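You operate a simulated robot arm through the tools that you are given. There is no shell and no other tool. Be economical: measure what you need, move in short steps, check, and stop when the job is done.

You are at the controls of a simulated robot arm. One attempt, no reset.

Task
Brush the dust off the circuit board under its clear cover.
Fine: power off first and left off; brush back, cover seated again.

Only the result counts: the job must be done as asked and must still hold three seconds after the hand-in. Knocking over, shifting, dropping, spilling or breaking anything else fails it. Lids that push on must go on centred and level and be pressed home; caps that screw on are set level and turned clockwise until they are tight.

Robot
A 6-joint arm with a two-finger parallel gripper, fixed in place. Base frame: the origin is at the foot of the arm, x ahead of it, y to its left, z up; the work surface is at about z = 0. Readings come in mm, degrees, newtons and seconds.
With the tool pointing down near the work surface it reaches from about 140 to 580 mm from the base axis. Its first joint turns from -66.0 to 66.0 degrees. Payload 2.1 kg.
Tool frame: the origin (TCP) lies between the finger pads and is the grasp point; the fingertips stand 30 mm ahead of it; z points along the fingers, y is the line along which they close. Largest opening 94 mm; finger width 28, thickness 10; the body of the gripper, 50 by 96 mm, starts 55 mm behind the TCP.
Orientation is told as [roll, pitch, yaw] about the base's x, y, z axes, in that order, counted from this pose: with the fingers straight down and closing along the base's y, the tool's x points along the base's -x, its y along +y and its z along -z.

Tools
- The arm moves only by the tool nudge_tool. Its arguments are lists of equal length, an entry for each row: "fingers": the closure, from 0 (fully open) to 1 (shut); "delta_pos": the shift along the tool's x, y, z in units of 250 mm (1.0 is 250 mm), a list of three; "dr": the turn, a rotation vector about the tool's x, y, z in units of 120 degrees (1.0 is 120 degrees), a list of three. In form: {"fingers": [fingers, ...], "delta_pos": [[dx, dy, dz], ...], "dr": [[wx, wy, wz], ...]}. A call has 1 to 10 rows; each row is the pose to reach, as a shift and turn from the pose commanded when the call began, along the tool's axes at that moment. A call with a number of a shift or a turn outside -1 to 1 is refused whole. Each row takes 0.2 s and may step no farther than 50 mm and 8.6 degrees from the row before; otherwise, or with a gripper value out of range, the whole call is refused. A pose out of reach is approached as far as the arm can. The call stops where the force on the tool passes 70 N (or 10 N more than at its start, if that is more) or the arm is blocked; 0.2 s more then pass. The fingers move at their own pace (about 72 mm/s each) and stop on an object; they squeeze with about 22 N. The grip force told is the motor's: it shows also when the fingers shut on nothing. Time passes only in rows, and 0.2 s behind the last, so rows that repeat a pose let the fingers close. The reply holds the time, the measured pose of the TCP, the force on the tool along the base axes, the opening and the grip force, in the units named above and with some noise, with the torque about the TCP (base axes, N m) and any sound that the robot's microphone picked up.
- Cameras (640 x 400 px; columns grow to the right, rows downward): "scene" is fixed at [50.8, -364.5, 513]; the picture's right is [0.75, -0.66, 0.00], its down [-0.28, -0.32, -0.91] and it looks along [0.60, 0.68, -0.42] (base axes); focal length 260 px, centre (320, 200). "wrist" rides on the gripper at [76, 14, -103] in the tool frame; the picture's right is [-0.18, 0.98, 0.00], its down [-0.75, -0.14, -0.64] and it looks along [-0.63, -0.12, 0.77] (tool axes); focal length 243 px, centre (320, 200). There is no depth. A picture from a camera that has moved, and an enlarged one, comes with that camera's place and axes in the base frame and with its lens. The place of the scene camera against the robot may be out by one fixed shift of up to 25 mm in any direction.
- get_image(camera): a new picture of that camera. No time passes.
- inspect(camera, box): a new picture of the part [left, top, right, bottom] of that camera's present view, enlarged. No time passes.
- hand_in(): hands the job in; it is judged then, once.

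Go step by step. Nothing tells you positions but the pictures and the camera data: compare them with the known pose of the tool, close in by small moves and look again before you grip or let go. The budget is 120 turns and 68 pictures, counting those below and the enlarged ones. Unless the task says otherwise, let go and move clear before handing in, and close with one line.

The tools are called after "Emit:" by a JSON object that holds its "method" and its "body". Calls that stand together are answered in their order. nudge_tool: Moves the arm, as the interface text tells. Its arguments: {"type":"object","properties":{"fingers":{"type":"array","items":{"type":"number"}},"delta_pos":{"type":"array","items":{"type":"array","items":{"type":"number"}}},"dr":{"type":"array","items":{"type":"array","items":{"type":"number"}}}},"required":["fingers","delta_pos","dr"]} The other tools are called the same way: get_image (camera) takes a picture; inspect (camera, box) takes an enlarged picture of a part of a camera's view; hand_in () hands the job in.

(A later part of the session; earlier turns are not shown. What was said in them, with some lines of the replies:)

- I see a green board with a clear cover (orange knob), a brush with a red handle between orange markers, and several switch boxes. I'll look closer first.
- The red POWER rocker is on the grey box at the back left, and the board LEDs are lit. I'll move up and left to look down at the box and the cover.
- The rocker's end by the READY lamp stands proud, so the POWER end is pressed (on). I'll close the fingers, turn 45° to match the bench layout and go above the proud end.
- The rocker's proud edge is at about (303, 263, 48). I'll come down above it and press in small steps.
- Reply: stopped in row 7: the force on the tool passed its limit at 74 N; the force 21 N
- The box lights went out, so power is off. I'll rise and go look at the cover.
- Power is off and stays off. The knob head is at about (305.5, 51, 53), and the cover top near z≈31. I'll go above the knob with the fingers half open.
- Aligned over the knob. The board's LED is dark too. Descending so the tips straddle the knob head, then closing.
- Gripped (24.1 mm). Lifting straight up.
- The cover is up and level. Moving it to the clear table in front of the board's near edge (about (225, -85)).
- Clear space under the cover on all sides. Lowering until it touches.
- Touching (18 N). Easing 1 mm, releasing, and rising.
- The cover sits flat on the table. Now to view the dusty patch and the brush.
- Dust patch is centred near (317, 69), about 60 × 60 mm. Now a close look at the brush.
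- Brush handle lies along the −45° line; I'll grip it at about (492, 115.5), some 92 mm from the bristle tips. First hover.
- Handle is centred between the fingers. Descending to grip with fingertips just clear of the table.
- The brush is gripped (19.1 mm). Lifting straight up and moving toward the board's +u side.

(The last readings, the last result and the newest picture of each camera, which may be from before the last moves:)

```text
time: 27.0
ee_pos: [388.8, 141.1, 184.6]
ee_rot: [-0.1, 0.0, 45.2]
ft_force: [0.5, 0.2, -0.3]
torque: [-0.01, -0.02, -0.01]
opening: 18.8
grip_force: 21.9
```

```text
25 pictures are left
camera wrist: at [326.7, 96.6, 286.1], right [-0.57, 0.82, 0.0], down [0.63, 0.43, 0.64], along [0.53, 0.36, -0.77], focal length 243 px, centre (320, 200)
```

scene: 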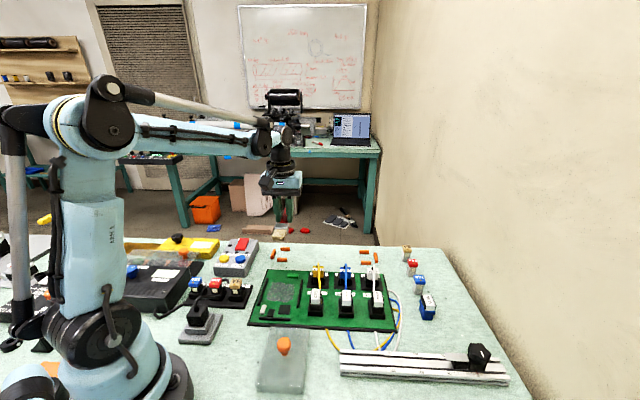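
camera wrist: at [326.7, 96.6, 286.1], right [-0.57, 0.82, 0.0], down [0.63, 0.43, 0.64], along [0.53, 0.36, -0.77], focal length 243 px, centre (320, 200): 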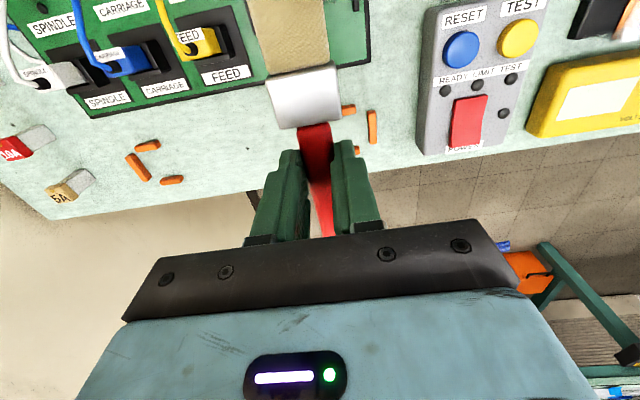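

Turned to +45°; the brush head now points over the board. Tilting the head down 30°.

Emit:
{"method": "nudge_tool", "body": {"fingers": [1, 1, 1, 1], "delta_pos": [[0, 0, 0], [0, 0, 0], [0, 0, 0], [0, 0, 0]], "dr": [[0, -0.063, 0], [0, -0.125, 0], [0, -0.188, 0], [0, -0.25, 0]]}}

Emit:
{"method": "inspect", "body": {"camera": "scene", "box": [200, 130, 400, 330]}}

Emit:
{"method": "get_image", "body": {"camera": "wrist"}}

```text
time: 28.0
ee_pos: [390.3, 140.6, 184.7]
ee_rot: [0.1, -30.2, 45.0]
ft_force: [0.6, 0.0, -0.1]
torque: [-0.04, 0.0, -0.03]
opening: 19.0
grip_force: 21.5
```

```text
2.00 times, centred on (300, 230) of scene
camera zoom: at [50.9, -364.5, 513.0], right [0.75, -0.66, 0.0], down [-0.28, -0.32, -0.91], along [0.6, 0.68, -0.42], focal length 520 px, centre (360, 140)
```

zoom: 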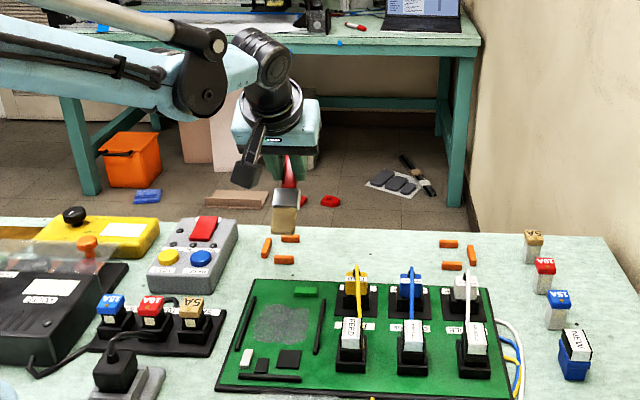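

```text
23 pictures are left
camera wrist: at [297.5, 67.8, 234.1], right [-0.58, 0.81, 0.09], down [0.33, 0.13, 0.93], along [0.74, 0.58, -0.35], focal length 243 px, centre (320, 200)
```

wrist: 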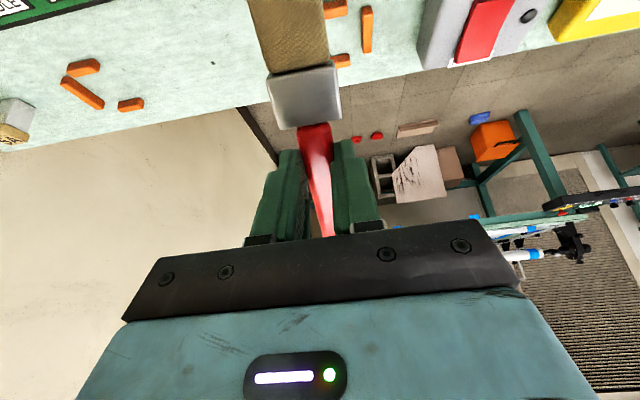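

The head points down at 30°. Next: hover the tips above the chip-side edge of the dust patch.

Emit:
{"method": "nudge_tool", "body": {"fingers": [1, 1, 1, 1], "delta_pos": [[0.0965, 0, 0.048], [0.193, 0.001, 0.096], [0.29, 0.002, 0.144], [0.386, 0.002, 0.192]], "dr": [[0, 0, 0], [0, 0, 0], [0, 0, 0], [0, 0, 0]]}}

Emit:
{"method": "inspect", "body": {"camera": "scene", "box": [240, 230, 340, 330]}}

Emit:
{"method": "get_image", "body": {"camera": "wrist"}}

```text
time: 29.0
ee_pos: [347.5, 99.2, 92.5]
ee_rot: [0.1, -29.9, 45.1]
ft_force: [0.3, 0.5, 0.5]
torque: [0.02, -0.01, 0.0]
opening: 18.8
grip_force: 21.6
```

```text
4.00 times, centred on (290, 280) of scene
camera zoom: at [50.9, -364.5, 513.0], right [0.75, -0.66, 0.0], down [-0.28, -0.32, -0.91], along [0.6, 0.68, -0.42], focal length 1041 px, centre (440, -120)
```

zoom: 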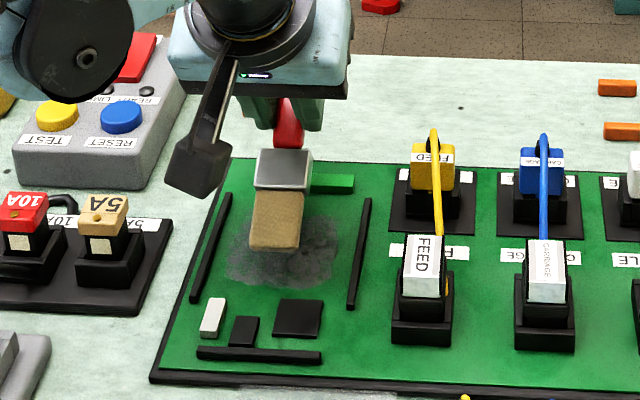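

```text
21 pictures are left
camera wrist: at [254.9, 26.1, 142.8], right [-0.58, 0.81, 0.09], down [0.33, 0.13, 0.93], along [0.74, 0.58, -0.35], focal length 243 px, centre (320, 200)
```

wrist: 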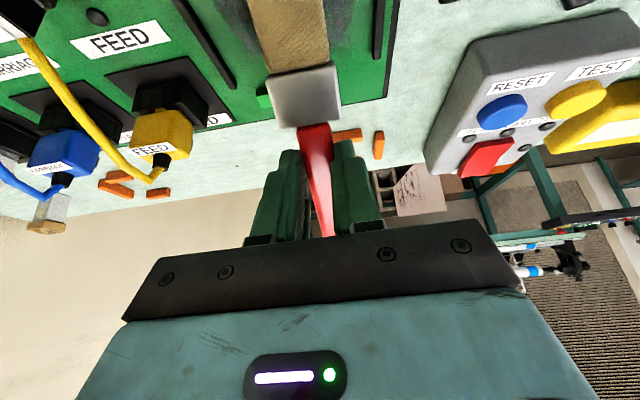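

Emit:
{"method": "nudge_tool", "body": {"fingers": [1, 1, 1], "delta_pos": [[0.008, 0, 0.0139], [0.016, 0, 0.0277], [0.02, 0, 0.0346]], "dr": [[0, 0, 0], [0, 0, 0], [0, 0, 0]]}}

Emit:
{"method": "inspect", "body": {"camera": "scene", "box": [250, 255, 330, 325]}}

```text
time: 29.8
ee_pos: [347.8, 98.7, 83.4]
ee_rot: [-0.1, -30.0, 45.1]
ft_force: [1.8, 0.9, -0.3]
torque: [0.03, 0.04, 0.01]
opening: 18.8
grip_force: 22.2
```

```text
5.71 times, centred on (290, 290) of scene
camera zoom: at [50.8, -364.5, 513.0], right [0.75, -0.66, 0.0], down [-0.28, -0.32, -0.91], along [0.6, 0.68, -0.42], focal length 1487 px, centre (491, -314)
```

zoom: 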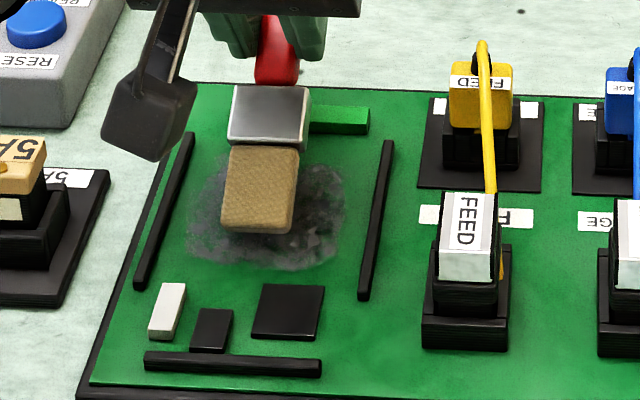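

Emit:
{"method": "nudge_tool", "body": {"fingers": [1, 1, 1], "delta_pos": [[0.004, 0, 0.0069], [0.008, 0, 0.0139], [0.012, 0, 0.0208]], "dr": [[0, 0, 0], [0, 0, 0], [0, 0, 0]]}}

```text
time: 30.6
ee_pos: [348.9, 98.6, 78.0]
ee_rot: [0.1, -30.2, 45.1]
ft_force: [3.2, 2.8, 9.9]
torque: [-0.24, 0.19, 0.02]
opening: 19.0
grip_force: 22.1
```

Bristles are in contact (~10 N). Stroking back and forth along the middle lane.

Emit:
{"method": "nudge_tool", "body": {"fingers": [1, 1, 1, 1, 1, 1, 1, 1, 1, 1], "delta_pos": [[0.0312, 0, -0.018], [-0.0104, 0, 0.006], [-0.052, 0, 0.03], [-0.0935, 0, 0.054], [-0.1351, 0, 0.078], [-0.1559, 0, 0.09], [-0.1143, 0, 0.066], [-0.0624, 0, 0.036], [-0.0104, 0, 0.006], [0.0312, 0, -0.018]], "dr": [[0, 0, 0], [0, 0, 0], [0, 0, 0], [0, 0, 0], [0, 0, 0], [0, 0, 0], [0, 0, 0], [0, 0, 0], [0, 0, 0], [0, 0, 0]]}}

Emit:
{"method": "inspect", "body": {"camera": "scene", "box": [250, 255, 330, 325]}}

```text
time: 32.8
ee_pos: [341.8, 93.7, 76.9]
ee_rot: [-0.1, -30.0, 45.2]
ft_force: [-0.4, -0.5, 0.2]
torque: [-0.02, -0.02, -0.03]
opening: 18.7
grip_force: 22.1
```

```text
5.71 times, centred on (290, 290) of scene
camera zoom: at [50.8, -364.5, 513.0], right [0.75, -0.66, 0.0], down [-0.28, -0.32, -0.91], along [0.6, 0.68, -0.42], focal length 1487 px, centre (491, -314)
```

zoom: 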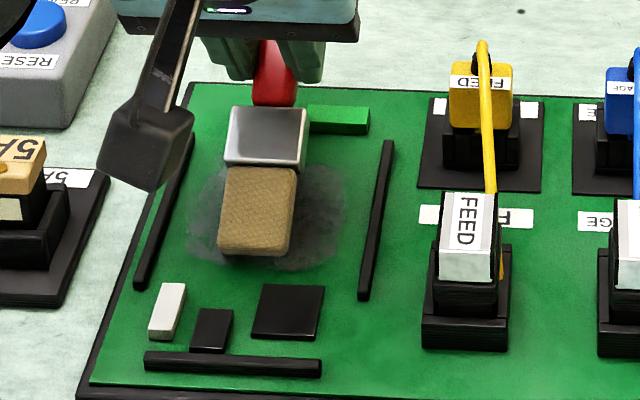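

The dust is fading. The contact is lighter now, so I'll press 2.5 mm more and continue, sweeping lanes sideways too.

Emit:
{"method": "nudge_tool", "body": {"fingers": [1, 1, 1, 1, 1, 1], "delta_pos": [[0.005, 0, 0.0087], [-0.047, 0, 0.0387], [-0.0989, 0, 0.0687], [-0.1509, 0, 0.0987], [-0.1855, 0, 0.1187], [-0.1855, 0, 0.1187]], "dr": [[0, 0, 0], [0, 0, 0], [0, 0, 0], [0, 0, 0], [0, 0, 0], [0, 0, 0]]}}

Emit:
{"method": "inspect", "body": {"camera": "scene", "box": [250, 255, 330, 325]}}

```text
time: 34.2
ee_pos: [381.0, 132.4, 76.0]
ee_rot: [0.0, -29.9, 45.1]
ft_force: [-0.5, 0.3, -1.1]
torque: [-0.01, 0.04, -0.01]
opening: 18.9
grip_force: 21.9
```

```text
5.71 times, centred on (290, 290) of scene
camera zoom: at [50.8, -364.5, 513.0], right [0.75, -0.66, 0.0], down [-0.28, -0.32, -0.91], along [0.6, 0.68, -0.42], focal length 1487 px, centre (491, -314)
```

zoom: 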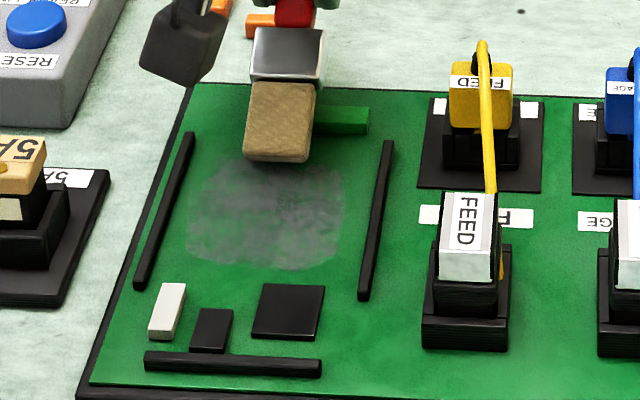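

Emit:
{"method": "nudge_tool", "body": {"fingers": [1, 1, 1, 1, 1], "delta_pos": [[0.052, 0, -0.03], [0.1039, 0, -0.06], [0.1079, 0, -0.0531], [0.1119, 0, -0.0461], [0.1139, 0, -0.0427]], "dr": [[0, 0, 0], [0, 0, 0], [0, 0, 0], [0, 0, 0], [0, 0, 0]]}}

```text
time: 35.4
ee_pos: [359.2, 111.6, 69.7]
ee_rot: [0.0, -30.1, 45.1]
ft_force: [2.2, 3.1, 10.6]
torque: [-0.22, 0.3, -0.08]
opening: 18.8
grip_force: 22.2
```

Emit:
{"method": "nudge_tool", "body": {"fingers": [1, 1, 1, 1, 1, 1, 1, 1, 1], "delta_pos": [[-0.0515, 0, 0.0228], [-0.0965, 0, 0.0488], [-0.0965, -0.072, 0.0488], [0.0, -0.072, -0.02], [0.0583, -0.072, -0.0591], [0.0663, -0.072, -0.0452], [0.0247, -0.072, -0.0212], [-0.0169, -0.072, 0.0028], [-0.0585, -0.072, 0.0268]], "dr": [[0, 0, 0], [0, 0, 0], [0, 0, 0], [0, 0, 0], [0, 0, 0], [0, 0, 0], [0, 0, 0], [0, 0, 0], [0, 0, 0]]}}

Emit:
{"method": "inspect", "body": {"camera": "scene", "box": [250, 255, 330, 325]}}

```text
time: 37.4
ee_pos: [383.3, 108.4, 71.6]
ee_rot: [0.0, -30.1, 45.1]
ft_force: [-0.5, -0.3, -1.0]
torque: [-0.01, 0.01, 0.02]
opening: 18.7
grip_force: 22.1
```

```text
5.71 times, centred on (290, 290) of scene
camera zoom: at [50.8, -364.6, 513.0], right [0.75, -0.66, 0.0], down [-0.28, -0.32, -0.91], along [0.6, 0.68, -0.42], focal length 1487 px, centre (491, -314)
```

zoom: 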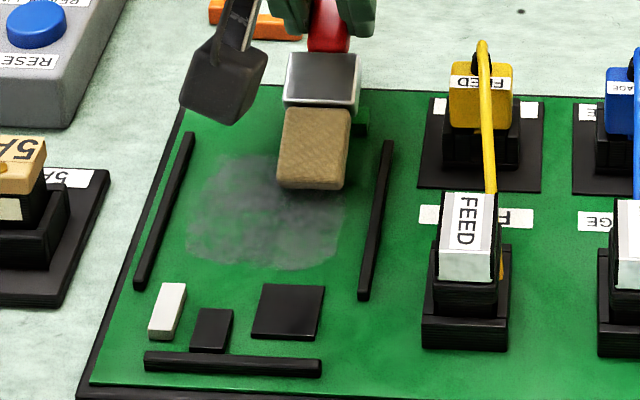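

Emit:
{"method": "nudge_tool", "body": {"fingers": [1, 1, 1, 1, 1, 1], "delta_pos": [[0.0564, 0, -0.0464], [0.1222, 0, -0.0844], [0.1342, 0, -0.0636], [0.0926, 0, -0.0396], [0.051, 0, -0.0156], [0.0095, 0, 0.0084]], "dr": [[0, 0, 0], [0, 0, 0], [0, 0, 0], [0, 0, 0], [0, 0, 0], [0, 0, 0]]}}

Emit:
{"method": "inspect", "body": {"camera": "scene", "box": [250, 255, 330, 325]}}

```text
time: 38.8
ee_pos: [383.3, 106.5, 71.5]
ee_rot: [0.0, -30.0, 45.2]
ft_force: [-0.6, -0.3, -0.2]
torque: [0.0, -0.02, -0.02]
opening: 18.7
grip_force: 21.9
```

```text
5.71 times, centred on (290, 290) of scene
camera zoom: at [50.8, -364.6, 513.0], right [0.75, -0.66, 0.0], down [-0.28, -0.32, -0.91], along [0.6, 0.68, -0.42], focal length 1487 px, centre (491, -314)
```

zoom: 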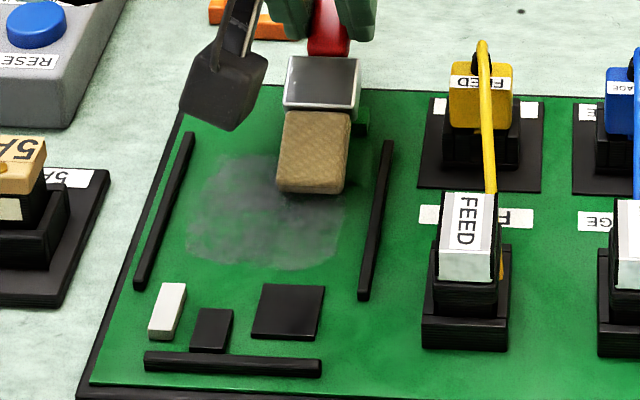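

Emit:
{"method": "nudge_tool", "body": {"fingers": [1], "delta_pos": [[0, 0, 0]], "dr": [[0, 0, 0]]}}

Emit:
{"method": "nudge_tool", "body": {"fingers": [1, 1, 1], "delta_pos": [[0.0693, 0, -0.04], [0.0733, 0, -0.0331], [0.0773, 0, -0.0261]], "dr": [[0, 0, 0], [0, 0, 0], [0, 0, 0]]}}

```text
time: 39.2
ee_pos: [382.5, 108.3, 71.2]
ee_rot: [0.1, -29.9, 45.0]
ft_force: [-0.4, 1.5, 0.5]
torque: [0.0, -0.01, -0.04]
opening: 19.0
grip_force: 21.6
```

```text
time: 40.0
ee_pos: [368.1, 94.1, 66.8]
ee_rot: [0.0, -30.1, 45.2]
ft_force: [3.3, 2.7, 9.0]
torque: [-0.29, 0.26, 0.0]
opening: 19.0
grip_force: 22.3
```

Emit:
{"method": "nudge_tool", "body": {"fingers": [1, 1], "delta_pos": [[-0.0346, 0, 0.02], [-0.0693, 0, 0.04]], "dr": [[0, 0, 0], [0, 0, 0]]}}

Emit:
{"method": "nudge_tool", "body": {"fingers": [1, 1], "delta_pos": [[-0.0346, 0, 0.02], [-0.0693, 0, 0.04]], "dr": [[0, 0, 0], [0, 0, 0]]}}

Emit:
{"method": "inspect", "body": {"camera": "scene", "box": [250, 255, 330, 325]}}

```text
time: 40.6
ee_pos: [382.1, 109.1, 64.4]
ee_rot: [0.0, -30.0, 45.1]
ft_force: [-0.1, -1.3, 2.9]
torque: [-0.19, 0.25, 0.01]
opening: 18.7
grip_force: 22.2
```

```text
time: 41.2
ee_pos: [396.8, 122.6, 66.5]
ee_rot: [0.0, -30.0, 45.1]
ft_force: [0.5, -0.2, -0.7]
torque: [0.02, 0.03, 0.0]
opening: 18.7
grip_force: 22.4
```

```text
5.71 times, centred on (290, 290) of scene
camera zoom: at [50.8, -364.5, 513.0], right [0.75, -0.66, 0.0], down [-0.28, -0.32, -0.91], along [0.6, 0.68, -0.42], focal length 1487 px, centre (491, -314)
```

zoom: 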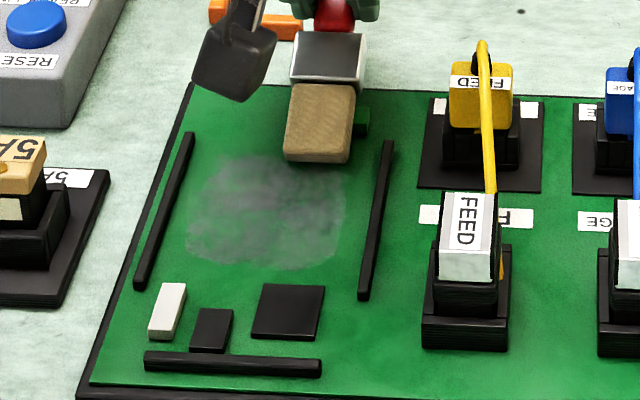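

Emit:
{"method": "nudge_tool", "body": {"fingers": [1, 1, 1, 1], "delta_pos": [[0.0598, 0, -0.0484], [0.1256, 0, -0.0864], [0.1336, 0, -0.0725], [0.1356, 0, -0.0691]], "dr": [[0, 0, 0], [0, 0, 0], [0, 0, 0], [0, 0, 0]]}}

```text
time: 42.2
ee_pos: [370.8, 96.6, 63.4]
ee_rot: [0.1, -30.2, 45.1]
ft_force: [1.2, 3.0, 9.3]
torque: [-0.28, 0.36, -0.11]
opening: 18.9
grip_force: 22.1
```

Pressed at ~9 N. Sweeping sideways, which loads the grip less.

Emit:
{"method": "nudge_tool", "body": {"fingers": [1, 1, 1, 1, 1, 1, 1, 1, 1], "delta_pos": [[0, 0.05, 0], [0, 0.1, 0], [0, 0.148, 0], [0.001, 0.1, 0.0017], [0.001, 0.05, 0.0017], [0.001, 0, 0.0017], [0.002, 0.05, 0.0034], [0.002, 0.1, 0.0034], [0.002, 0.148, 0.0034]], "dr": [[0, 0, 0], [0, 0, 0], [0, 0, 0], [0, 0, 0], [0, 0, 0], [0, 0, 0], [0, 0, 0], [0, 0, 0], [0, 0, 0]]}}

Emit:
{"method": "inspect", "body": {"camera": "scene", "box": [250, 255, 330, 325]}}

```text
time: 44.2
ee_pos: [344.8, 121.1, 62.0]
ee_rot: [0.0, -30.0, 45.0]
ft_force: [-0.7, -1.2, -0.4]
torque: [0.0, -0.01, 0.0]
opening: 18.7
grip_force: 22.1
```

```text
5.71 times, centred on (290, 290) of scene
camera zoom: at [50.8, -364.6, 513.0], right [0.75, -0.66, 0.0], down [-0.28, -0.32, -0.91], along [0.6, 0.68, -0.42], focal length 1487 px, centre (491, -314)
```

zoom: 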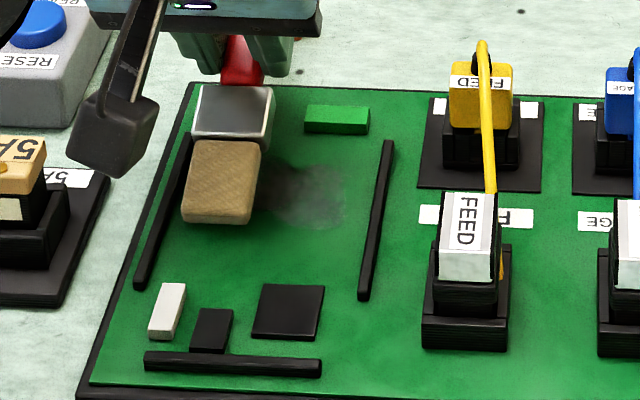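

The near strip is clean. Next lane, 16 mm further in +u.

Emit:
{"method": "nudge_tool", "body": {"fingers": [1, 1, 1, 1], "delta_pos": [[-0.0594, 0.0, 0.0251], [-0.0554, 0, 0.032], [-0.0514, 0, 0.0389], [-0.0494, 0, 0.0424]], "dr": [[0, 0, 0], [0, 0, 0], [0, 0, 0], [0, 0, 0]]}}

```text
time: 45.2
ee_pos: [355.9, 133.0, 59.0]
ee_rot: [0.0, -30.1, 45.1]
ft_force: [3.1, 3.2, 7.8]
torque: [-0.32, 0.28, -0.03]
opening: 19.0
grip_force: 21.9
```

Contact OK, but the brush has slipped to a shallow angle in the grip, so I'll lift and tilt another 15° to keep it clear of the green block.

Emit:
{"method": "nudge_tool", "body": {"fingers": [1, 1, 1], "delta_pos": [[0.002, 0, -0.1166], [0.002, 0, -0.1166], [0.002, 0, -0.1166]], "dr": [[0, 0, 0], [0, -0.0625, 0], [0, -0.125, 0]]}}

Emit:
{"method": "inspect", "body": {"camera": "scene", "box": [240, 235, 340, 325]}}

```text
time: 46.0
ee_pos: [344.4, 123.4, 84.1]
ee_rot: [-0.1, -45.1, 45.1]
ft_force: [0.5, -0.1, -0.6]
torque: [0.0, -0.01, 0.03]
opening: 19.1
grip_force: 22.1
```

```text
4.44 times, centred on (290, 280) of scene
camera zoom: at [50.9, -364.5, 513.0], right [0.75, -0.66, 0.0], down [-0.28, -0.32, -0.91], along [0.6, 0.68, -0.42], focal length 1156 px, centre (453, -156)
```

zoom: 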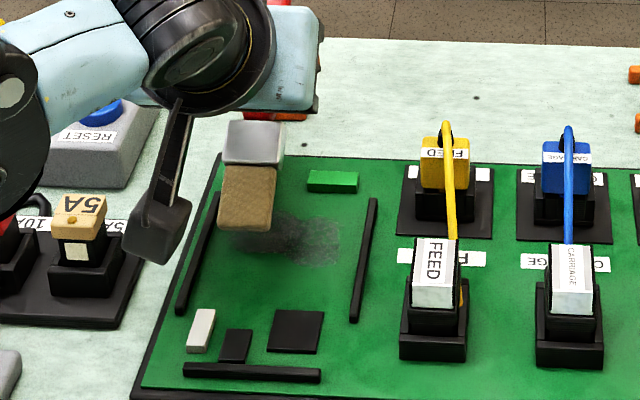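

Emit:
{"method": "nudge_tool", "body": {"fingers": [1, 1, 1], "delta_pos": [[0.0113, 0, 0.0113], [0.017, 0, 0.017], [0.0226, 0, 0.0226]], "dr": [[0, 0, 0], [0, 0, 0], [0, 0, 0]]}}

```text
time: 46.8
ee_pos: [345.9, 122.0, 77.0]
ee_rot: [0.0, -45.0, 44.9]
ft_force: [0.2, 0.1, -0.3]
torque: [0.0, 0.04, -0.02]
opening: 18.9
grip_force: 22.5
```

Emit:
{"method": "nudge_tool", "body": {"fingers": [1, 1, 1], "delta_pos": [[0.0042, 0, 0.0042], [0.0085, 0, 0.0085], [0.0113, 0, 0.0113]], "dr": [[0, 0, 0], [0, 0, 0], [0, 0, 0]]}}

```text
time: 47.6
ee_pos: [344.9, 123.7, 72.8]
ee_rot: [0.1, -45.2, 45.0]
ft_force: [3.2, 3.4, 11.0]
torque: [-0.17, 0.21, -0.02]
opening: 18.9
grip_force: 21.9
```

Contact at 11 N. Sweeping the second lane.

Emit:
{"method": "nudge_tool", "body": {"fingers": [1, 1, 1, 1, 1, 1, 1, 1, 1], "delta_pos": [[0, -0.053, 0], [0, -0.106, 0], [0, -0.16, 0], [0.001, -0.106, 0.001], [0.001, -0.053, 0.001], [0.001, 0, 0.001], [0.002, -0.053, 0.002], [0.002, -0.106, 0.002], [0.002, -0.16, 0.002]], "dr": [[0, 0, 0], [0, 0, 0], [0, 0, 0], [0, 0, 0], [0, 0, 0], [0, 0, 0], [0, 0, 0], [0, 0, 0], [0, 0, 0]]}}

Emit:
{"method": "inspect", "body": {"camera": "scene", "box": [240, 245, 340, 325]}}

```text
time: 49.6
ee_pos: [374.2, 94.2, 72.2]
ee_rot: [-0.1, -45.0, 45.1]
ft_force: [0.3, 0.3, -0.7]
torque: [0.01, -0.01, -0.03]
opening: 19.2
grip_force: 21.6
```

```text
5.00 times, centred on (290, 285) of scene
camera zoom: at [50.8, -364.5, 513.0], right [0.75, -0.66, 0.0], down [-0.28, -0.32, -0.91], along [0.6, 0.68, -0.42], focal length 1301 px, centre (470, -225)
```

zoom: 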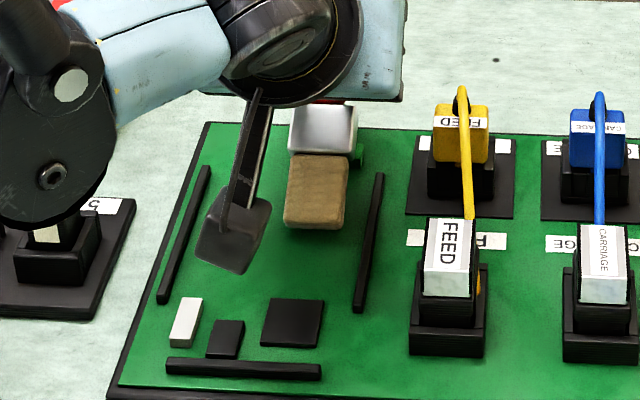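

Looks clean. Lifting to see what remains.

Emit:
{"method": "nudge_tool", "body": {"fingers": [1, 1, 1, 1], "delta_pos": [[-0.07, 0, -0.07], [-0.15, 0, -0.15], [-0.25, 0, -0.2], [-0.34, 0, -0.2]], "dr": [[0, 0, 0], [0, 0, 0], [0, 0, 0], [0, 0, 0]]}}

Emit:
{"method": "inspect", "body": {"camera": "scene", "box": [240, 245, 340, 325]}}

```text
time: 50.6
ee_pos: [389.8, 111.2, 168.6]
ee_rot: [0.0, -45.0, 45.1]
ft_force: [0.1, 0.1, 0.3]
torque: [-0.02, 0.0, 0.05]
opening: 18.9
grip_force: 21.6
```

```text
5.00 times, centred on (290, 285) of scene
camera zoom: at [50.8, -364.6, 513.0], right [0.75, -0.66, 0.0], down [-0.28, -0.32, -0.91], along [0.6, 0.68, -0.42], focal length 1301 px, centre (470, -225)
```

zoom: 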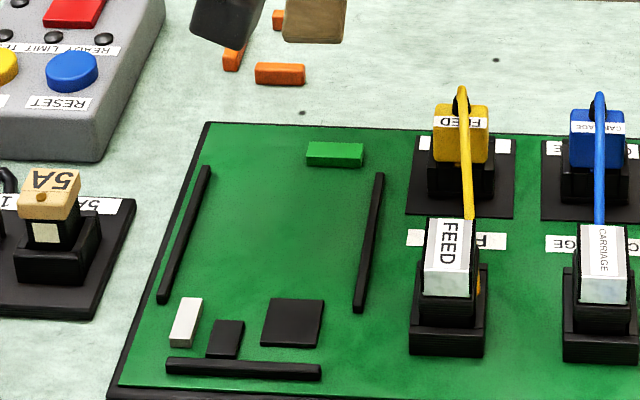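

The board is clean. Now levelling the brush (it slipped ~15° in the grip) and turning back.

Emit:
{"method": "nudge_tool", "body": {"fingers": [1, 1, 1, 1], "delta_pos": [[-0.04, 0, -0.04], [-0.08, 0, -0.08], [-0.1, 0, -0.1], [-0.113, 0, -0.113]], "dr": [[0, 0.0625, 0], [0, 0.125, 0], [0, 0.1875, 0], [0, 0.25, 0]]}}

Emit:
{"method": "nudge_tool", "body": {"fingers": [1, 1, 1, 1, 1, 1, 1, 1, 1, 1], "delta_pos": [[0, 0, 0], [0, 0, 0], [0, 0, 0], [0, 0, 0], [0, 0, 0], [0, 0, 0], [0, 0, 0], [0, 0, 0], [0, 0, 0], [0, 0, 0]], "dr": [[0.0183, 0, 0.0684], [0.0367, 0, 0.1368], [0.055, 0, 0.2053], [0.0734, 0, 0.2737], [0.0917, 0, 0.3421], [0.11, 0, 0.4105], [0.1284, 0, 0.4789], [0.1467, 0, 0.5474], [0.1651, 0, 0.6158], [0.1834, 0, 0.6842]]}}

Emit:
{"method": "nudge_tool", "body": {"fingers": [1], "delta_pos": [[0, 0, 0]], "dr": [[0.0108, 0, 0.0402]]}}

Emit:
{"method": "inspect", "body": {"camera": "scene", "box": [220, 120, 400, 290]}}

```text
time: 51.6
ee_pos: [390.1, 112.4, 207.1]
ee_rot: [0.0, -14.8, 45.0]
ft_force: [-0.1, -0.4, 0.0]
torque: [-0.03, -0.01, -0.01]
opening: 19.2
grip_force: 22.2
```

```text
time: 53.8
ee_pos: [389.7, 112.2, 206.9]
ee_rot: [0.1, -15.0, -40.2]
ft_force: [-0.9, -0.6, -0.9]
torque: [0.01, -0.02, 0.0]
opening: 18.9
grip_force: 21.7
```

```text
time: 54.2
ee_pos: [390.5, 111.2, 207.6]
ee_rot: [0.1, -15.0, -45.0]
ft_force: [-0.7, -0.6, -0.1]
torque: [0.02, 0.04, 0.0]
opening: 18.5
grip_force: 22.1
```

```text
2.35 times, centred on (310, 205) of scene
camera zoom: at [50.8, -364.5, 513.0], right [0.75, -0.66, 0.0], down [-0.28, -0.32, -0.91], along [0.6, 0.68, -0.42], focal length 612 px, centre (344, 188)
```

zoom: 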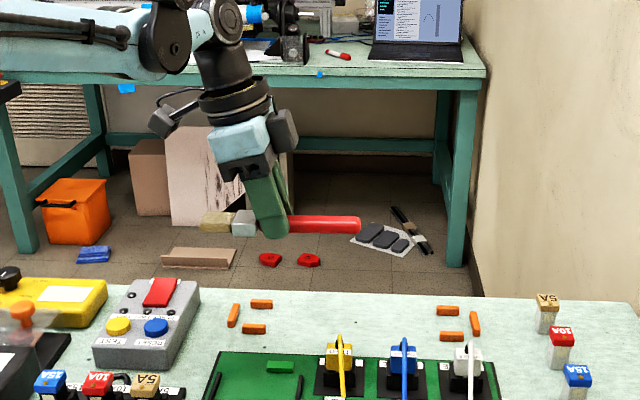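

The brush is level now. Moving it over its resting place.

Emit:
{"method": "nudge_tool", "body": {"fingers": [1, 1, 1, 1, 1], "delta_pos": [[-0.01, 0.12, 0.08], [-0.025, 0.24, 0.2], [-0.038, 0.299, 0.33], [-0.046, 0.299, 0.46], [-0.052, 0.299, 0.584]], "dr": [[0, 0, 0], [0, 0, 0], [0, 0, 0], [0, 0, 0], [0, 0, 0]]}}

Emit:
{"method": "inspect", "body": {"camera": "scene", "box": [264, 206, 384, 286]}}

```text
time: 55.4
ee_pos: [477.6, 129.5, 68.7]
ee_rot: [0.0, -15.0, -45.0]
ft_force: [0.0, 0.2, -0.6]
torque: [0.02, -0.01, 0.02]
opening: 18.9
grip_force: 22.1
```

```text
5.00 times, centred on (324, 246) of scene
camera zoom: at [50.8, -364.5, 513.0], right [0.75, -0.66, 0.0], down [-0.28, -0.32, -0.91], along [0.6, 0.68, -0.42], focal length 1301 px, centre (300, -30)
```

zoom: 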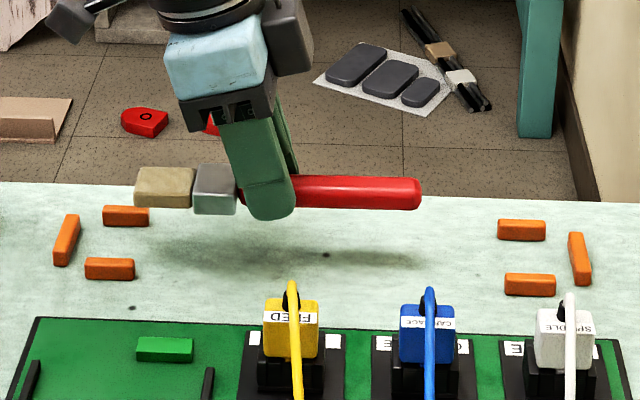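

Needs 9 mm more toward the handle end. Shifting, then lowering.

Emit:
{"method": "nudge_tool", "body": {"fingers": [1, 1, 1, 1], "delta_pos": [[-0.0348, 0, 0.0093], [-0.0192, 0, 0.067], [-0.0088, 0, 0.1059], [-0.0026, 0, 0.1291]], "dr": [[0, 0, 0], [0, 0, 0], [0, 0, 0], [0, 0, 0]]}}

Emit:
{"method": "inspect", "body": {"camera": "scene", "box": [264, 206, 384, 286]}}

```text
time: 56.4
ee_pos: [484.4, 122.9, 38.2]
ee_rot: [0.1, -15.0, -44.9]
ft_force: [0.3, 0.4, -0.1]
torque: [0.05, 0.0, 0.0]
opening: 19.0
grip_force: 21.9
```

```text
5.00 times, centred on (324, 246) of scene
camera zoom: at [50.8, -364.5, 513.0], right [0.75, -0.66, 0.0], down [-0.28, -0.32, -0.91], along [0.6, 0.68, -0.42], focal length 1301 px, centre (300, -30)
```

zoom: 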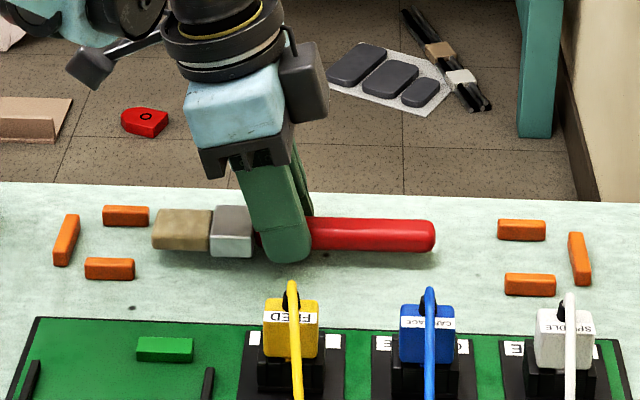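

Emit:
{"method": "nudge_tool", "body": {"fingers": [1, 1, 1], "delta_pos": [[0.002, 0, 0.0077], [0.0041, 0, 0.0155], [0.0052, 0, 0.0193]], "dr": [[0, 0, 0], [0, 0, 0], [0, 0, 0]]}}

Emit:
{"method": "inspect", "body": {"camera": "scene", "box": [284, 230, 364, 270]}}

```text
time: 57.2
ee_pos: [485.4, 122.0, 33.9]
ee_rot: [0.1, -15.0, -44.9]
ft_force: [0.2, 0.1, -0.2]
torque: [0.0, -0.02, 0.05]
opening: 19.1
grip_force: 21.9
```

```text
8.00 times, centred on (324, 250) of scene
camera zoom: at [50.8, -364.5, 513.0], right [0.75, -0.66, 0.0], down [-0.28, -0.32, -0.91], along [0.6, 0.68, -0.42], focal length 2081 px, centre (288, -200)
```

zoom: 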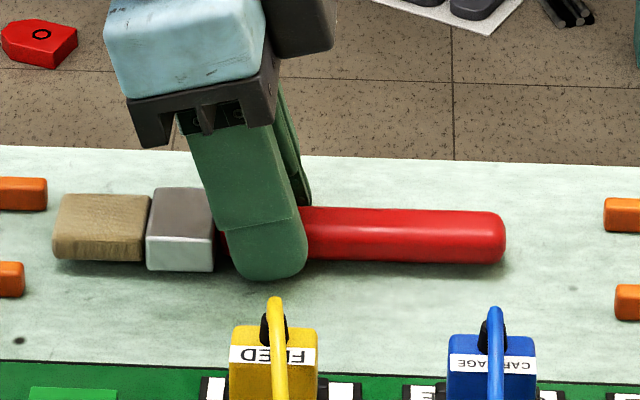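

Almost down. One more millimetre, then release and withdraw along the fingers' axis.

Emit:
{"method": "nudge_tool", "body": {"fingers": [1, 0.7, 0.4, 0.4, 0.4, 0.4, 0.4, 0.4], "delta_pos": [[0.0012, 0, 0.0046], [0.0012, 0, 0.0046], [0.0012, 0, 0.0046], [0.0012, 0, 0.0046], [0, 0, -0.04], [0, 0, -0.16], [0, 0, -0.32], [0, 0, -0.48]], "dr": [[0, 0, 0], [0, 0, 0], [0, 0, 0], [0, 0, 0], [0, 0, 0], [0, 0, 0], [0, 0, 0], [0, 0, 0]]}}

Emit:
{"method": "inspect", "body": {"camera": "scene", "box": [264, 206, 384, 286]}}

```text
time: 59.0
ee_pos: [462.3, 144.6, 148.9]
ee_rot: [0.0, -15.0, -44.9]
ft_force: [0.0, -0.4, -0.7]
torque: [-0.03, 0.01, 0.0]
opening: 56.2
grip_force: 0.0
```

```text
5.00 times, centred on (324, 246) of scene
camera zoom: at [50.8, -364.6, 513.0], right [0.75, -0.66, 0.0], down [-0.28, -0.32, -0.91], along [0.6, 0.68, -0.42], focal length 1301 px, centre (300, -30)
```

zoom: 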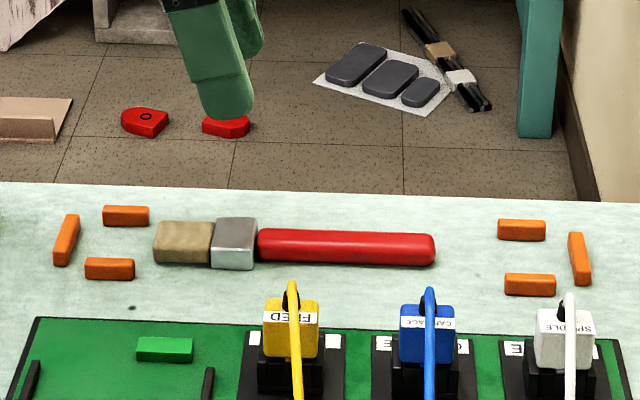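

The brush is back exactly in its place. Levelling the tool and heading back to the cover.

Emit:
{"method": "nudge_tool", "body": {"fingers": [0.4, 0.4], "delta_pos": [[0, 0, -0.06], [0, 0, -0.12]], "dr": [[0, 0.0625, 0], [0, 0.125, 0]]}}

Emit:
{"method": "nudge_tool", "body": {"fingers": [0.4, 0.4, 0.4, 0.4], "delta_pos": [[0, -0.18, 0], [0, -0.36, 0], [0, -0.54, 0], [0, -0.66, 0]], "dr": [[0, 0, 0], [0, 0, 0], [0, 0, 0], [0, 0, 0]]}}

Emit:
{"method": "nudge_tool", "body": {"fingers": [0.4, 0.4, 0.4, 0.4], "delta_pos": [[0, -0.18, 0], [0, -0.36, 0], [0, -0.54, 0], [0, -0.65, 0]], "dr": [[0, 0, 0], [0, 0, 0], [0, 0, 0], [0, 0, 0]]}}

```text
time: 59.6
ee_pos: [457.4, 150.0, 179.2]
ee_rot: [-0.1, 0.1, -44.9]
ft_force: [0.2, 0.1, 0.3]
torque: [-0.04, 0.01, 0.0]
opening: 56.7
grip_force: 0.0
```

```text
time: 60.6
ee_pos: [343.0, 32.2, 176.2]
ee_rot: [0.0, 0.0, -44.8]
ft_force: [0.3, 0.6, 0.9]
torque: [0.0, 0.0, 0.0]
opening: 56.3
grip_force: 0.0
```

```text
time: 61.6
ee_pos: [225.4, -82.6, 175.9]
ee_rot: [0.0, 0.0, -45.0]
ft_force: [0.2, 0.5, 0.2]
torque: [-0.02, 0.0, 0.01]
opening: 56.4
grip_force: 0.0
```

Right above the knob per the earlier pose. Descending to the release height.

Emit:
{"method": "nudge_tool", "body": {"fingers": [0.4, 0.4, 0.4, 0.4, 0.4], "delta_pos": [[0, 0, 0.15], [0, 0, 0.3], [0, 0, 0.4], [0, 0, 0.45], [0, 0, 0.466]], "dr": [[0, 0, 0], [0, 0, 0], [0, 0, 0], [0, 0, 0], [0, 0, 0]]}}

Emit:
{"method": "inspect", "body": {"camera": "scene", "box": [230, 270, 342, 390]}}

```text
time: 62.8
ee_pos: [226.0, -83.0, 61.0]
ee_rot: [-0.1, 0.0, -44.9]
ft_force: [0.4, 0.6, -0.3]
torque: [-0.04, -0.02, 0.01]
opening: 56.3
grip_force: 0.1
```

```text
3.33 times, centred on (286, 330) of scene
camera zoom: at [50.8, -364.5, 513.0], right [0.75, -0.66, 0.0], down [-0.28, -0.32, -0.91], along [0.6, 0.68, -0.42], focal length 867 px, centre (433, -233)
```

zoom: 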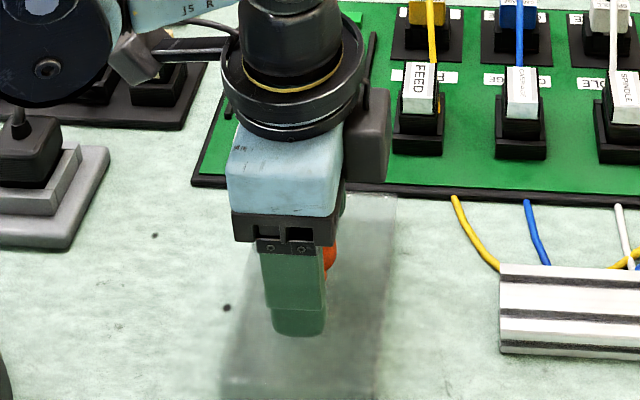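

Emit:
{"method": "nudge_tool", "body": {"fingers": [0.4, 1, 1, 1, 1], "delta_pos": [[0, 0, 0.007], [0, 0, 0.007], [0, 0, 0.007], [0, 0, 0.007], [0, 0, 0.007]], "dr": [[0, 0, 0], [0, 0, 0], [0, 0, 0], [0, 0, 0], [0, 0, 0]]}}

Emit:
{"method": "nudge_tool", "body": {"fingers": [1, 1, 1, 1, 1], "delta_pos": [[0, 0, -0.02], [0, 0, -0.08], [0, 0, -0.2], [0, 0, -0.32], [0, 0, -0.4]], "dr": [[0, 0, 0], [0, 0, 0], [0, 0, 0], [0, 0, 0], [0, 0, 0]]}}

Emit:
{"method": "nudge_tool", "body": {"fingers": [1, 1, 1, 1, 1], "delta_pos": [[0.032, 0.121, 0], [0.064, 0.242, 0], [0.096, 0.363, 0], [0.128, 0.484, 0], [0.158, 0.605, 0]], "dr": [[0, 0, 0], [0, 0, 0], [0, 0, 0], [0, 0, 0], [0, 0, 0]]}}

Emit:
{"method": "nudge_tool", "body": {"fingers": [1], "delta_pos": [[0, 0, 0]], "dr": [[0, 0, 0]]}}

Emit:
{"method": "nudge_tool", "body": {"fingers": [1], "delta_pos": [[0, 0, 0]], "dr": [[0, 0, 0]]}}

```text
time: 64.0
ee_pos: [226.0, -82.5, 59.0]
ee_rot: [0.0, 0.1, -44.9]
ft_force: [0.3, 0.2, 0.4]
torque: [-0.01, 0.0, -0.04]
opening: 24.5
grip_force: 21.9
```

```text
time: 65.2
ee_pos: [225.9, -84.2, 160.6]
ee_rot: [0.0, 0.0, -45.0]
ft_force: [-0.6, -0.3, -0.6]
torque: [0.02, -0.02, 0.0]
opening: 24.4
grip_force: 22.2
```

```text
time: 66.4
ee_pos: [308.1, 52.1, 157.9]
ee_rot: [0.0, 0.0, -44.9]
ft_force: [-0.5, -0.1, 0.1]
torque: [-0.02, -0.04, 0.02]
opening: 24.4
grip_force: 22.4
```

```text
time: 66.8
ee_pos: [307.5, 53.0, 158.6]
ee_rot: [0.0, 0.0, -45.0]
ft_force: [-0.6, 0.5, -0.9]
torque: [0.03, -0.02, -0.01]
opening: 24.4
grip_force: 21.8
```

```text
time: 67.2
ee_pos: [307.5, 52.9, 157.6]
ee_rot: [0.0, 0.0, -44.9]
ft_force: [0.7, 0.5, -0.1]
torque: [0.02, 0.02, 0.0]
opening: 24.3
grip_force: 22.1
```

Readings show ~2.5 mm offset along tool y from the original spot. Correcting, lowering to just above the board and checking.

Emit:
{"method": "nudge_tool", "body": {"fingers": [1, 1, 1, 1], "delta_pos": [[0.0045, -0.01, 0.1], [0.0045, -0.01, 0.22], [0.0045, -0.01, 0.3], [0.0045, -0.01, 0.3]], "dr": [[0, 0, 0], [0, 0, 0], [0, 0, 0], [0, 0, 0]]}}

Emit:
{"method": "get_image", "body": {"camera": "wrist"}}

```text
time: 68.2
ee_pos: [303.2, 51.2, 83.4]
ee_rot: [0.1, 0.1, -44.9]
ft_force: [-0.3, 0.1, -0.1]
torque: [-0.01, 0.01, -0.01]
opening: 24.2
grip_force: 21.8
```

```text
4 pictures are left
camera wrist: at [258.9, 115.3, 185.7], right [0.82, 0.57, 0.0], down [0.43, -0.63, 0.64], along [0.36, -0.53, -0.77], focal length 243 px, centre (320, 200)
```

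wrist: 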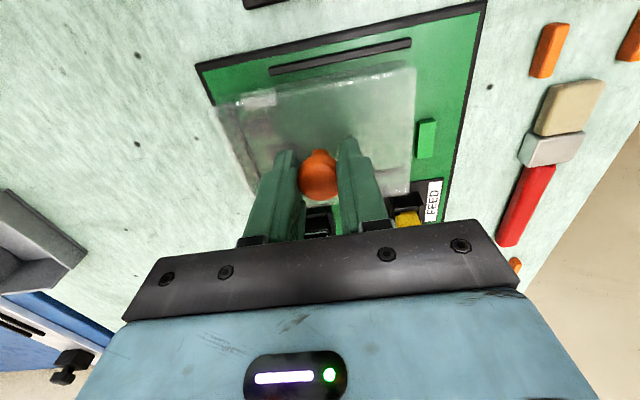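

Emit:
{"method": "nudge_tool", "body": {"fingers": [1], "delta_pos": [[0, 0, 0]], "dr": [[0, 0, 0]]}}

Emit:
{"method": "nudge_tool", "body": {"fingers": [1], "delta_pos": [[0, 0, 0]], "dr": [[0, 0, 0]]}}

Emit:
{"method": "nudge_tool", "body": {"fingers": [1], "delta_pos": [[0, 0, 0]], "dr": [[0, 0, 0]]}}

Emit:
{"method": "inspect", "body": {"camera": "wrist", "box": [190, 20, 450, 190]}}

```text
time: 68.6
ee_pos: [303.0, 52.6, 83.2]
ee_rot: [0.1, 0.0, -44.8]
ft_force: [0.0, 0.5, -1.1]
torque: [-0.03, -0.01, -0.02]
opening: 24.7
grip_force: 22.1
```

```text
time: 69.0
ee_pos: [303.2, 49.9, 84.1]
ee_rot: [0.0, 0.0, -45.0]
ft_force: [-0.2, -0.1, -0.9]
torque: [-0.02, 0.0, 0.02]
opening: 24.3
grip_force: 21.2
```

```text
time: 69.4
ee_pos: [303.5, 50.3, 84.0]
ee_rot: [0.0, 0.0, -44.9]
ft_force: [0.0, -0.3, -0.5]
torque: [0.03, -0.02, -0.03]
opening: 24.3
grip_force: 21.8
```

```text
2.35 times, centred on (320, 105) of wrist
camera zoom: at [258.9, 115.3, 186.0], right [0.82, 0.57, 0.0], down [0.43, -0.63, 0.64], along [0.36, -0.53, -0.77], focal length 571 px, centre (320, 424)
```

zoom: 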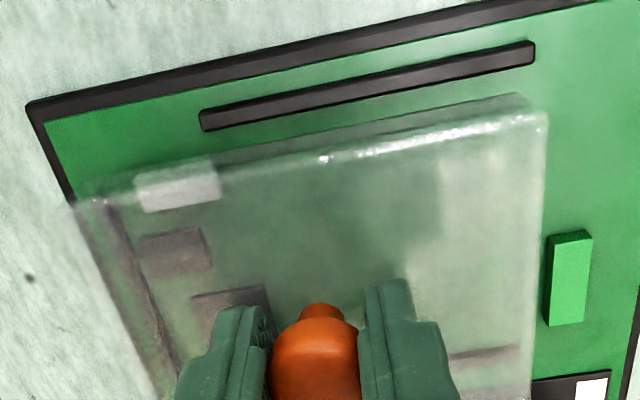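

Emit:
{"method": "nudge_tool", "body": {"fingers": [1, 1, 1, 1], "delta_pos": [[-0.002, 0.007, 0.0], [-0.002, 0.007, 0.03], [-0.002, 0.007, 0.052], [-0.002, 0.007, 0.06]], "dr": [[0, 0, 0], [0, 0, 0], [0, 0, 0], [0, 0, 0]]}}

Emit:
{"method": "inspect", "body": {"camera": "scene", "box": [240, 260, 320, 335]}}

```text
time: 70.4
ee_pos: [302.9, 52.1, 68.5]
ee_rot: [0.0, 0.0, -45.0]
ft_force: [0.0, 0.9, -0.9]
torque: [0.01, 0.02, -0.01]
opening: 24.1
grip_force: 21.8
```

```text
5.33 times, centred on (280, 298) of scene
camera zoom: at [50.8, -364.5, 513.0], right [0.75, -0.66, 0.0], down [-0.28, -0.32, -0.91], along [0.6, 0.68, -0.42], focal length 1388 px, centre (533, -320)
```

zoom: 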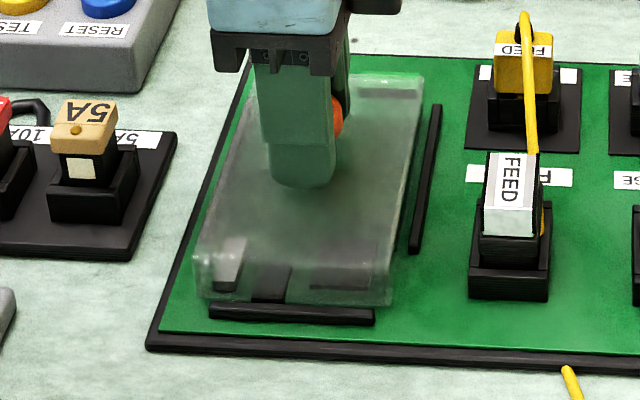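

The cover lines up with its original outline to within about a millimetre. Pressing down to seat it.

Emit:
{"method": "nudge_tool", "body": {"fingers": [1, 1, 1, 1], "delta_pos": [[0, 0, 0.004], [0, 0, 0.008], [0, 0, 0.012], [0, 0, 0.016]], "dr": [[0, 0, 0], [0, 0, 0], [0, 0, 0], [0, 0, 0]]}}

```text
time: 71.4
ee_pos: [304.6, 52.7, 64.7]
ee_rot: [0.0, 0.0, -44.9]
ft_force: [-4.0, 0.8, 17.0]
torque: [-0.03, 0.01, -0.01]
opening: 24.4
grip_force: 22.0
```

Emit:
{"method": "nudge_tool", "body": {"fingers": [1, 0.7, 0.4, 0.4, 0.4, 0.4, 0.4, 0.4], "delta_pos": [[0, 0, -0.002], [0, 0, -0.004], [0, 0, -0.004], [0, 0, -0.004], [0, 0, -0.05], [0, 0, -0.2], [0, 0, -0.3], [0, 0, -0.4]], "dr": [[0, 0, 0], [0, 0, 0], [0, 0, 0], [0, 0, 0], [0, 0, 0], [0, 0, 0], [0, 0, 0], [0, 0, 0]]}}

Emit:
{"method": "inspect", "body": {"camera": "scene", "box": [240, 260, 320, 335]}}

```text
time: 73.2
ee_pos: [304.8, 52.3, 164.5]
ee_rot: [0.0, 0.0, -44.8]
ft_force: [0.5, 1.0, -0.2]
torque: [0.01, -0.02, -0.01]
opening: 56.3
grip_force: 0.0
```

```text
5.33 times, centred on (280, 298) of scene
camera zoom: at [50.8, -364.5, 513.0], right [0.75, -0.66, 0.0], down [-0.28, -0.32, -0.91], along [0.6, 0.68, -0.42], focal length 1388 px, centre (533, -320)
```

zoom: 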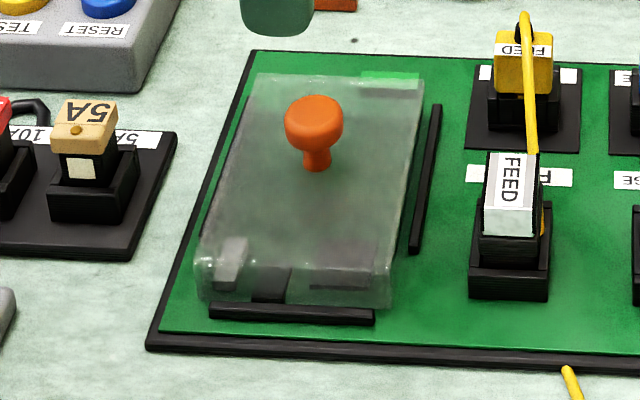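

The cover matches its original seated outline, and the board beneath is clean. One last overall check.

Emit:
{"method": "get_image", "body": {"camera": "scene"}}

```text
0 pictures are left
```

scene: 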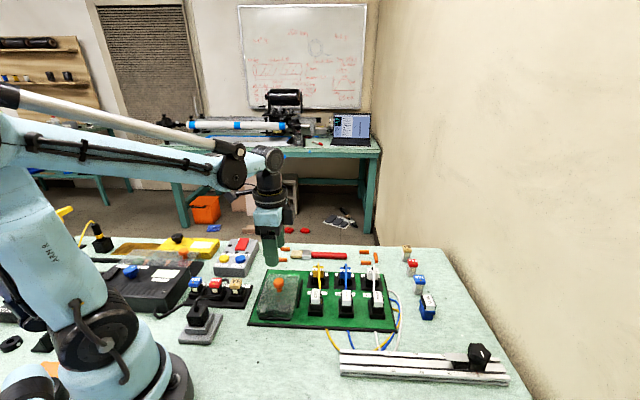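

Everything is in place: power off, brush back, cover seated, arm clear. Handing in.

Emit:
{"method": "hand_in", "body": {}}

```text
The job is handed in.
```

The job is handed in: I switched the power off first and left it off, brushed the dust off the board, put the brush back in its spot, and seated the cover where it was.
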